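You operate a simulated robot arm through the tools that you are given. There is no shell and no other tool. Be economical: measure what you need, move in short steps, check, and stop when the job is done.

The job below is to be done with a simulated robot arm. You get a single attempt, and the scene is never put back.

JOB
Stand the lens beside the teal strip carrier. It goes on the side that lies toward x +0.0, y +1.0 (a direction in the base frame), with about 3 cm between them.
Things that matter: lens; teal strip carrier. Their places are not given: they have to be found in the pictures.

It is judged by the outcome, as a careful person would: the job done as asked, and still so three seconds after it is handed in. It fails if anything else is knocked over, pushed out of place, dropped, spilled or broken.

ROBOT AND FRAMES
A 7-joint arm with a two-finger parallel gripper, fixed in place. Base frame: the origin is at the foot of the arm, x ahead of it, y to its left, z up; the work surface is at about z = 0.82. Units: m, degrees, N and s.
With the tool pointing down near the work surface it reaches from about 0.24 to 0.68 m from the base axis. Its first joint turns from -66.0 to 66.0 degrees. Payload 2.4 kg.
The tool frame sits at the grasp point between the pads (the TCP): z along the fingers, y along the line on which they close. The tips reach 0.03 m beyond it. The gripper opens to 0.094 m. The fingers are 0.028 m wide and 0.01 m thick; the gripper's body (0.05 by 0.096 m) begins 0.055 m behind the TCP.
Orientation is that of the tool frame in the base frame, as a unit quaternion [w, x, y, z]. With the fingers straight down and closing along the base's y, the tool's x points along the base's -x, its y along +y and its z along -z.

CONTROLS
- The arm moves only by the tool jog_arm. Its argument "commands" is a list of rows, each a list of 5 numbers: the opening, from 0 (shut) to 1 (fully open), then the shift along the tool's x, y, z in m, then the turn about the tool's z in degrees. In form: [[grip, dx, dy, dz, yaw], ...]. A call has 1 to 12 rows; each row shifts and turns the commanded pose from where the row before left it, along the tool's axes as they then stand. Rows are played at 5 a second. More than 0.05 m and 8.6 degrees between two rows, or a gripper value outside its range, and nothing of the call is played. Where a pose cannot be reached the arm comes as near as it can. A force on the tool above 40 N (or 10 N above the force at the start of the call, whichever is more), or a blocked arm, ends the call early, and 0.2 s more pass. Each finger travels about 0.153 m/s and halts on what it meets, pressing with about 41 N; the grip force reading is that of the motor and also rises with nothing between the fingers. The clock runs only during rows and for 0.2 s after the last one: add rows that do not move to give the fingers time. The reply holds the time, the measured pose of the TCP, the force on the tool along the base axes, the opening and the grip force, in the units named above and with some noise.
- Cameras (640 x 400 px; columns grow to the right, rows downward): "scene" is fixed at [0.0374, 0.4735, 1.4472]; the picture's right is [-0.77, -0.64, 0.00], its down [-0.35, 0.43, -0.83] and it looks along [0.53, -0.64, -0.55] (base axes); focal length 312 px, centre (320, 200). "wrist" rides on the gripper at [-0.037, 0, -0.058] in the tool frame; the picture's right is [0.00, -1.00, 0.00], its down [0.97, 0.00, -0.24] and it looks along [0.24, 0.00, 0.97] (tool axes); focal length 218 px, centre (320, 200).
- get_image(camera): a new picture of that camera. The clock stands still meanwhile.
- pixel_to_xyz(camera, pixels): for up to 12 pixels [column, row] of the newest picture of that camera ("zoom" is the newest enlarged one), the place [x, y, z] in the base frame of the surface seen there, good to about 0.003 m. The clock stands still meanwhile.
- close_up(camera, box): a new picture of the part [left, top, right, bottom] of that camera's present view, enlarged. The clock stands still meanwhile.
- job_done(): hands the job in; it is judged then, once.

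Keep the steps short. Do not move on a guess: measure, check each grasp and each placing, and mend mistakes. In all there are 60 turns and 26 pictures (those below and enlarged ones count). Leave the gripper open and the arm clear of the work at the hand-in unless told otherwise, and finish with a single line.

The tools are called after ">>>" as a command line: name --pt "numbers of a row" for each row, then --argument value for the rest, lists and objects as JSON in quotes. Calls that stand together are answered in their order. jog_arm: Moves the arm, as the interface text tells. Its arguments: {"type":"object","properties":{"commands":{"type":"array","items":{"type":"array","items":{"type":"number"}}}},"required":["commands"]} The other tools are called the same way: get_image (camera) takes a picture; pixel_to_xyz (camera, pixels) gives the place of the surface under pixels of a picture; close_up (camera, box) takes an enlarged picture of a part of a camera's view; job_done () hands the job in.

At the start:

```text
time_s: 0.0
tool_pos: [0.3277, 0.0216, 1.0975]
orientation: [0.0, 0.0, 1.0, 0.0]
wrist_force: [0.4, -0.6, 0.2]
gripper_width: 0.0941
finger_force: 0.1
```

scene: 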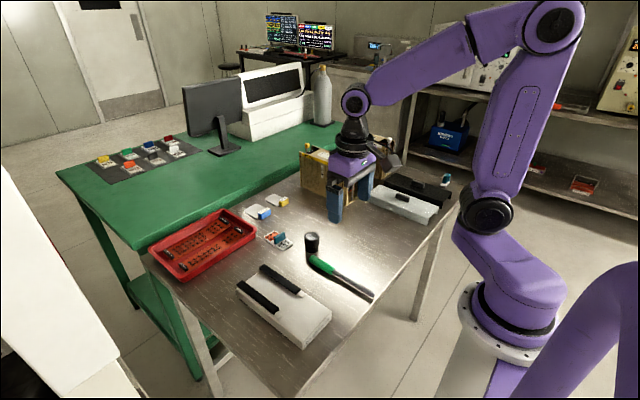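
wrist: 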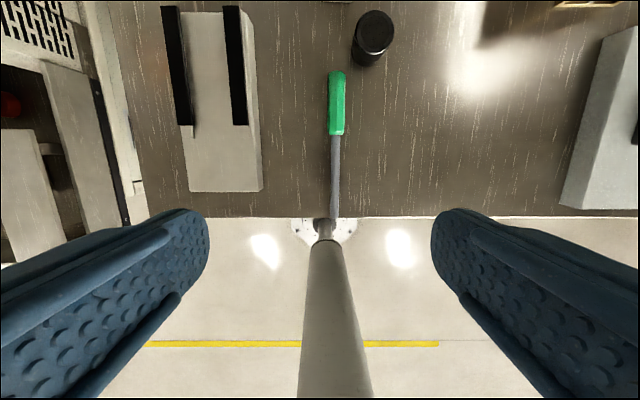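

I see a black cylinder at scene (312,243), probably the lens. Several small strip-like items sit near (260,213), (278,240) and (445,180). I'll enlarge both areas to find the teal one.

>>> close_up --camera "scene" --box '[220, 180, 380, 280]'

>>> close_up --camera "scene" --box '[300, 130, 460, 230]'

```text
4.00 times, centred on (300, 230) of scene
```

zoom: 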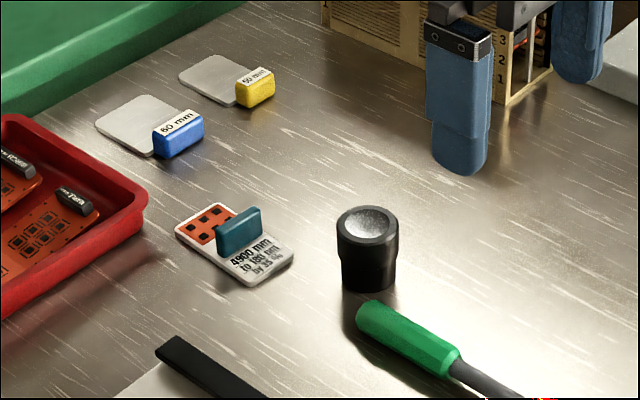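

```text
4.00 times, centred on (380, 180) of scene
```

zoom: 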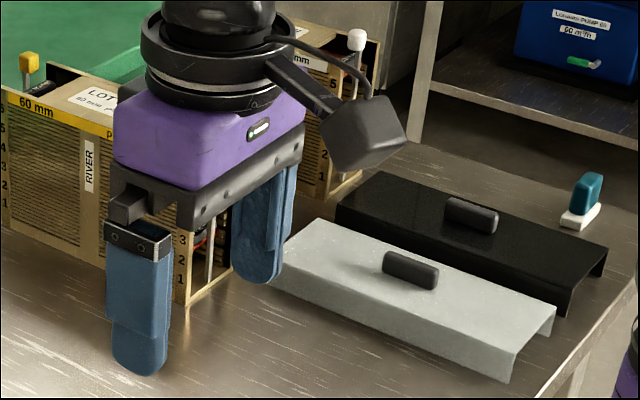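

The zoom shows two teal-handled things: one at scene (278,240) and one at (445,180). I'll enlarge each to tell them apart.

>>> close_up --camera "scene" --box '[256, 225, 304, 255]'

>>> close_up --camera "scene" --box '[424, 165, 464, 190]'

>>> close_up --camera "scene" --box '[76, 125, 204, 205]'

```text
13.33 times, centred on (280, 240) of scene
```

zoom: 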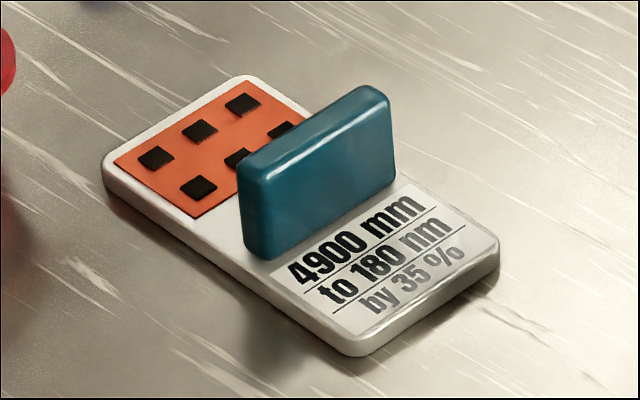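

```text
16.00 times, centred on (444, 178) of scene
```

zoom: 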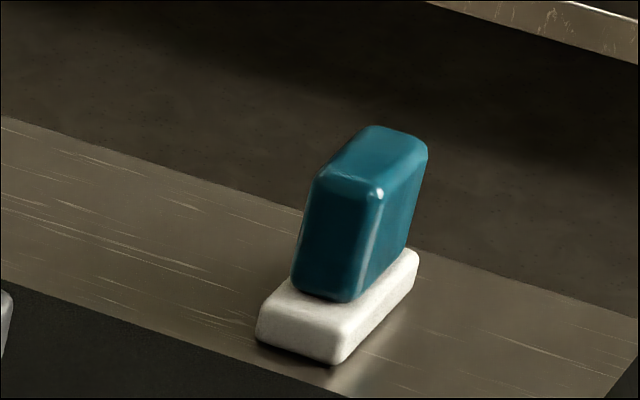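

```text
5.00 times, centred on (140, 165) of scene
```

zoom: 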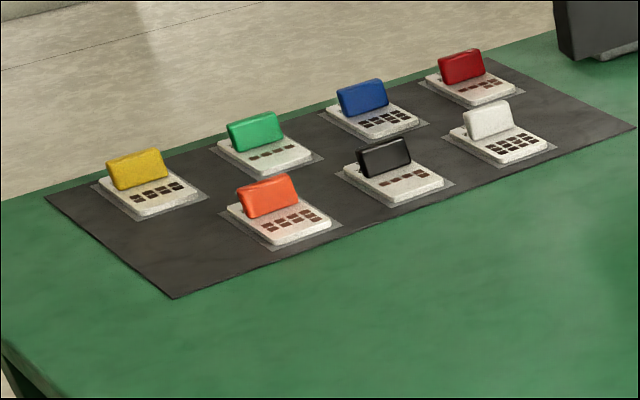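

The card at (278,240) carries an orange strip with frames and a teal grip. The one at (445,180) is a plain white-and-teal block. The black cylinder has a glass top, so it is the lens. Next I'll take a fresh scene picture and measure all of them.

>>> get_image --camera "scene"

>>> close_up --camera "scene" --box '[220, 180, 380, 280]'

>>> pixel_to_xyz --camera "zoom" --pixels '[[178, 230], [217, 204], [292, 255], [247, 284], [240, 213], [368, 220], [338, 222], [398, 222], [368, 207], [368, 288], [310, 215], [165, 200]]'

>>> pixel_to_xyz --camera "scene" --pixels '[[447, 176], [444, 185], [258, 212], [247, 211], [220, 238], [318, 260], [266, 268], [255, 217], [268, 216], [279, 202], [243, 218], [215, 230]]'

```text
18 pictures are left
```

scene: 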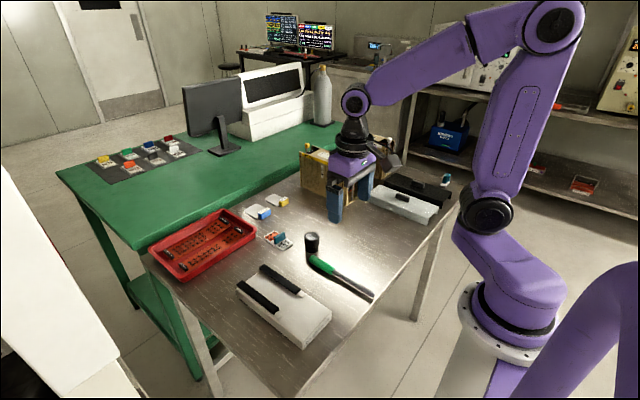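

```text
4.00 times, centred on (300, 230) of scene
```

zoom: 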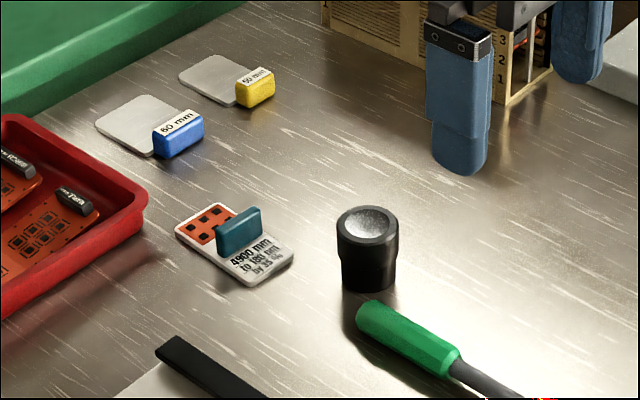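

```text
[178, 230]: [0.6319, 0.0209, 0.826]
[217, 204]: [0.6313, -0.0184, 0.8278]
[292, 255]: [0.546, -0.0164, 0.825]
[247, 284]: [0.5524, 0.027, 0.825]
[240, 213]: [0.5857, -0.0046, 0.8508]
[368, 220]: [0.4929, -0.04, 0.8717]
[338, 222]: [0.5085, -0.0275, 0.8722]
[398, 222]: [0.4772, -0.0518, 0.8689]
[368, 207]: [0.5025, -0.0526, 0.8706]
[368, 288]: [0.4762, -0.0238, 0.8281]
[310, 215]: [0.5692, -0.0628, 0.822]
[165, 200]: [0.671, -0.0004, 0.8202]
```

```text
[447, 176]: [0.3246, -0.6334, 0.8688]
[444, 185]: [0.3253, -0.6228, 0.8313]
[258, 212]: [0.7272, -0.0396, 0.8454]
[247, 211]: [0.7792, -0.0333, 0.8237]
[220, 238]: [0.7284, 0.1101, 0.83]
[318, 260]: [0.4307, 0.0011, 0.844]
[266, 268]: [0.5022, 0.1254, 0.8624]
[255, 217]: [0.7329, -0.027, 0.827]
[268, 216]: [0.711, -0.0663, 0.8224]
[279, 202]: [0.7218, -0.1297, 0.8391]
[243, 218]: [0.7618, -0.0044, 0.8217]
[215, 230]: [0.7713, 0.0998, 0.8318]
```

The carrier spans about x 0.546–0.632 and y −0.017 to +0.025. The lens is about 4 cm wide and 5 cm tall, centred near (0.493,−0.041). Now I'll measure the surroundings of the goal: the tray edge, the white cover and the hammer handle.

>>> pixel_to_xyz --camera "zoom" --pixels '[[146, 208], [100, 240], [40, 285], [160, 345], [175, 338], [120, 395], [125, 290], [366, 303], [380, 300], [362, 318], [455, 350], [225, 240]]'

>>> pixel_to_xyz --camera "wrist" --pixels '[[337, 73], [330, 75], [345, 75], [375, 35], [353, 35], [397, 35], [374, 14], [374, 50], [222, 14], [162, 10], [337, 130], [368, 62]]'

```text
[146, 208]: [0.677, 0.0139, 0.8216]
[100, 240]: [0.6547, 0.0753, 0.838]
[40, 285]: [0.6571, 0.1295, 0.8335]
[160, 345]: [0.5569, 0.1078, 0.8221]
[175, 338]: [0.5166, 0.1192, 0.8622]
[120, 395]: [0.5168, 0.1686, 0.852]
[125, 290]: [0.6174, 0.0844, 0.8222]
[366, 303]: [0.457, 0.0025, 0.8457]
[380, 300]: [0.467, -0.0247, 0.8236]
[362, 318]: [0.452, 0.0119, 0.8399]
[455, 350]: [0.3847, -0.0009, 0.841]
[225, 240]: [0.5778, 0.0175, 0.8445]
```

```text
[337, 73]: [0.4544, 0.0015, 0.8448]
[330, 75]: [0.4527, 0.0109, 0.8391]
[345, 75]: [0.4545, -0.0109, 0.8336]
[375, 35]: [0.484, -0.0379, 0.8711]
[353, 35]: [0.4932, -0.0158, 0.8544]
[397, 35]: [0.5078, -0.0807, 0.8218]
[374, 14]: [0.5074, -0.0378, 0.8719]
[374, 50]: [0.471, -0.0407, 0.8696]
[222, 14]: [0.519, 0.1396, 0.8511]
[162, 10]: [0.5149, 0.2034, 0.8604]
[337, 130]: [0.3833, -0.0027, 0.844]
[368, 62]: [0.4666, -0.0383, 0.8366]
```

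The way is clear: the hammer handle ends at x 0.457, the cover at x 0.519 and the tray starts at x 0.655. The goal for the lens centre is about (0.589, 0.075). First I'll move above the lens at (0.491,−0.040), staying high, then come down to z 0.95.

>>> jog_arm --pt "1 -0.0408 -0.0154 0 0" --pt "1 -0.0408 -0.0154 0 0" --pt "1 -0.0408 -0.0154 0 0" --pt "1 -0.0408 -0.0154 0 0" --pt "1 0 0 0.04 0" --pt "1 0 0 0.04 0" --pt "1 0 0 0.04 0" --pt "1 0 0 0.03 0" --pt "1 0 0 0 0" --pt "1 0 0 0 0"

>>> get_image --camera "wrist"

```text
time_s: 2.2
tool_pos: [0.4898, -0.0401, 0.9484]
orientation: [0.0, -0.001, 1.0, -0.001]
wrist_force: [0.1, -0.4, 0.2]
gripper_width: 0.094
finger_force: 0.1
```

```text
16 pictures are left
```

wrist: 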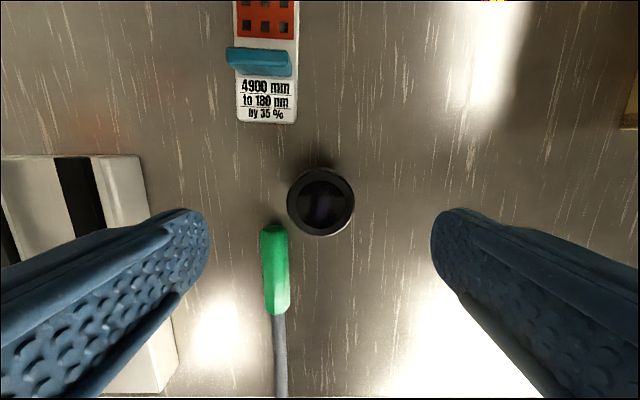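

The lens appears centred between the fingers at wrist (320,201). I'll measure its rim and the carrier edges from here.

>>> pixel_to_xyz --camera "wrist" --pixels '[[291, 203], [350, 203], [320, 174], [320, 231], [320, 203], [239, 118], [294, 120], [238, 90], [297, 60], [275, 228], [236, 20], [297, 20]]'

```text
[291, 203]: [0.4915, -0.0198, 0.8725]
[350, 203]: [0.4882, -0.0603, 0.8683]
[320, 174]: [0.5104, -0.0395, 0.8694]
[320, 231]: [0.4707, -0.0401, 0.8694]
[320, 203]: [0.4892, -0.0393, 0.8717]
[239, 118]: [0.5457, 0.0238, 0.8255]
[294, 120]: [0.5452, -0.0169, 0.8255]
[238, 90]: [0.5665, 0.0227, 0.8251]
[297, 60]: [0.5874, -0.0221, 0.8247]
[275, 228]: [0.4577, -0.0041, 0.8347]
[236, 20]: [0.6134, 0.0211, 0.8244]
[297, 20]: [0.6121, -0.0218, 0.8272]
```

The lens centre is (0.4905,−0.040), right under the tool, and the carrier's +y edge is at y ≈ 0.023. I'll descend 0.09 to TCP z ≈ 0.858, which leaves the tips at about 0.828, then close.

>>> jog_arm --pt "1 0 0 0.03 0" --pt "1 0 0 0.03 0" --pt "1 0 0 0.02 0" --pt "1 0 0 0.01 0" --pt "1 0 0 0 0" --pt "0.6 0 0 0 0" --pt "0.35 0 0 0 0" --pt "0.35 0 0 0 0" --pt "0.35 0 0 0 0" --pt "0.35 0 0 0 0"

```text
time_s: 4.4
tool_pos: [0.4911, -0.0397, 0.8581]
orientation: [-0.001, 0.0, 1.0, 0.0]
wrist_force: [-0.4, 0.1, -1.0]
gripper_width: 0.0432
finger_force: 40.9
```

The fingers stopped at 0.043 m with 41 N, so they hold the lens. I'll lift it 0.08 and check.

>>> jog_arm --pt "0.35 0 0 -0.01 0" --pt "0.35 0 0 -0.02 0" --pt "0.35 0 0 -0.025 0" --pt "0.35 0 0 -0.025 0" --pt "0.35 0 0 0 0"

>>> close_up --camera "scene" --box '[220, 180, 380, 280]'

```text
time_s: 5.6
tool_pos: [0.4904, -0.0402, 0.9377]
orientation: [0.0, 0.0, 1.0, 0.001]
wrist_force: [0.5, -0.5, -0.8]
gripper_width: 0.0434
finger_force: 41.3
```

```text
4.00 times, centred on (300, 230) of scene
```

zoom: 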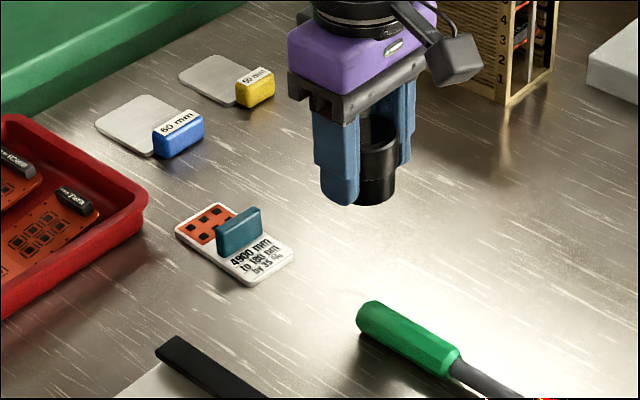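

The lens is held upright. The goal centre is y = 0.023 + 0.03 + 0.021 ≈ 0.074 and x ≈ 0.589. I'll carry it there, with the lens bottom at about 0.90 and clear of the carrier, and descend partway.

>>> jog_arm --pt "0.35 -0.02 0.0228 0 0" --pt "0.35 -0.02 0.0228 0 0" --pt "0.35 -0.02 0.0228 0 0" --pt "0.35 -0.02 0.0228 0 0" --pt "0.35 -0.0185 0.0228 0 0" --pt "0.35 0 0 0 0" --pt "0.35 0 0 0.03 0" --pt "0.35 0 0 0.025 0" --pt "0.35 0 0 0 0" --pt "0.35 0 0 0 0"

>>> get_image --camera "wrist"

>>> close_up --camera "scene" --box '[220, 180, 380, 280]'

```text
time_s: 7.8
tool_pos: [0.5893, 0.0748, 0.8834]
orientation: [0.001, 0.0, 1.0, 0.0]
wrist_force: [-0.3, -0.5, -0.9]
gripper_width: 0.0433
finger_force: 41.5
```

```text
14 pictures are left
```

wrist: 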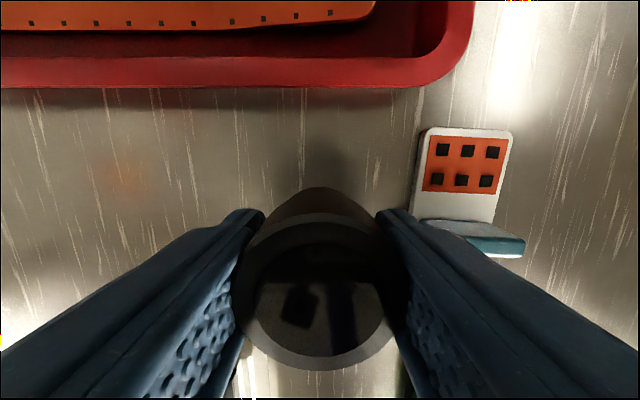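

```text
4.00 times, centred on (300, 230) of scene
```

zoom: 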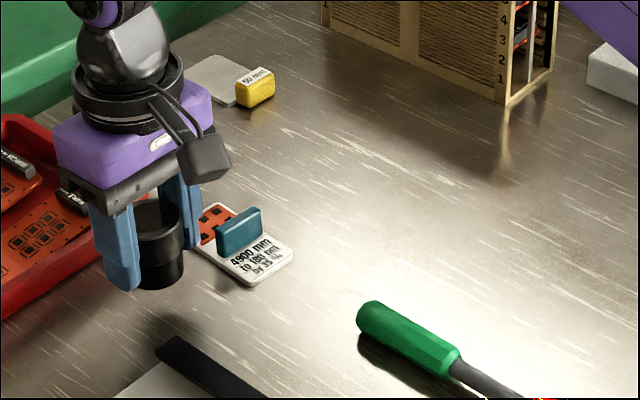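

The lens is over the goal with clear space around it. I'll lower it 0.025 gently, back to the grasp height.

>>> jog_arm --pt "0.35 0 0 0.01 0" --pt "0.35 0 0 0.008 0" --pt "0.35 0 0 0.004 0" --pt "0.35 0 0 0.003 0" --pt "0.35 0 0 0 0"

```text
time_s: 9.0
tool_pos: [0.5889, 0.0744, 0.8576]
orientation: [0.0, -0.001, 1.0, 0.0]
wrist_force: [-0.4, -0.7, 0.0]
gripper_width: 0.0429
finger_force: 41.1
```

The weight reading went from −0.9 to 0 N, so the lens rests on the table. I'll open to about 0.060, which keeps the −y finger clear of the carrier, and go straight up.

>>> jog_arm --pt "0.5 0 0 0 0" --pt "0.58 0 0 0 0" --pt "0.62 0 0 0 0" --pt "0.62 0 0 -0.02 0" --pt "0.62 0 0 -0.03 0" --pt "0.62 0 0 -0.04 0" --pt "0.8 0 0 -0.04 0" --pt "1 0 0 -0.04 0" --pt "1 0 0 -0.04 0" --pt "1 0.03 0 0 0" --pt "1 0.04 0 0 0" --pt "1 0.04 0 0 0"

>>> close_up --camera "scene" --box '[220, 180, 380, 280]'

>>> get_image --camera "wrist"

```text
time_s: 11.6
tool_pos: [0.4787, 0.0742, 1.0667]
orientation: [0.0, 0.0, 1.0, 0.0]
wrist_force: [0.8, 0.0, 0.1]
gripper_width: 0.094
finger_force: 0.2
```

```text
4.00 times, centred on (300, 230) of scene
```

zoom: 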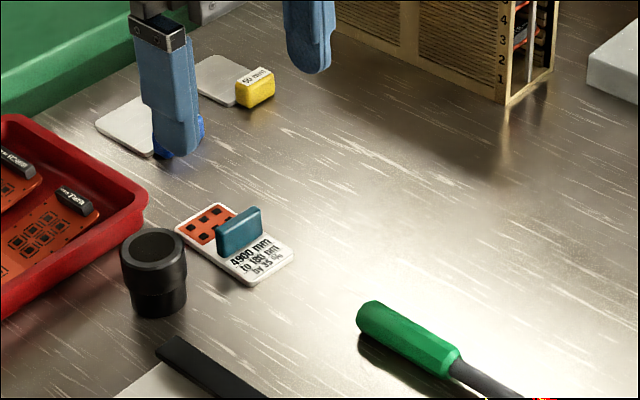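

```text
11 pictures are left
```

wrist: 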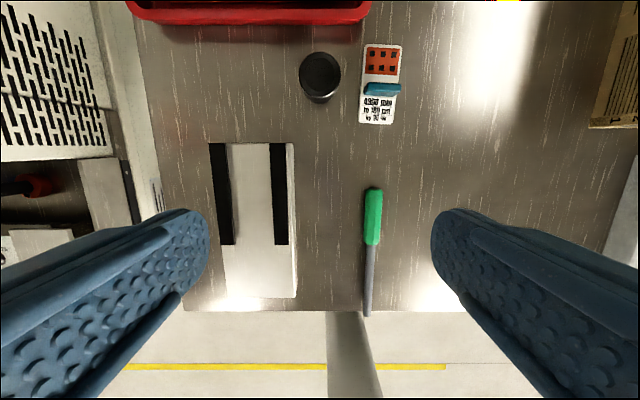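

The lens stands upright and everything else looks unmoved. I'll check the gap by measuring.

>>> pixel_to_xyz --camera "wrist" --pixels '[[301, 73], [339, 73], [320, 54], [320, 90], [320, 73], [361, 110], [362, 70], [364, 50], [399, 60]]'

```text
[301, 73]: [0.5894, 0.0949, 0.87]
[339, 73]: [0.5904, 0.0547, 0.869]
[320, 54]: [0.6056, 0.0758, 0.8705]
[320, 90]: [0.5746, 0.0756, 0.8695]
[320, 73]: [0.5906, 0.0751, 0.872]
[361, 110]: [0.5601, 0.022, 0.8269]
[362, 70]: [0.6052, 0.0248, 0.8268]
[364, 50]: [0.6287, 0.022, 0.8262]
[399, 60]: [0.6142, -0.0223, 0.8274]
```

The lens edge is at y ≈ 0.054 and the carrier edge at y ≈ 0.023, a gap of about 3 cm. The lens is upright, the gripper is open and the arm is clear, so I'm handing in.

>>> job_done

```text
The job is handed in.
```

The lens stands upright on the +y side of the teal strip carrier with a gap of about 3 cm, and nothing else appears to have moved.
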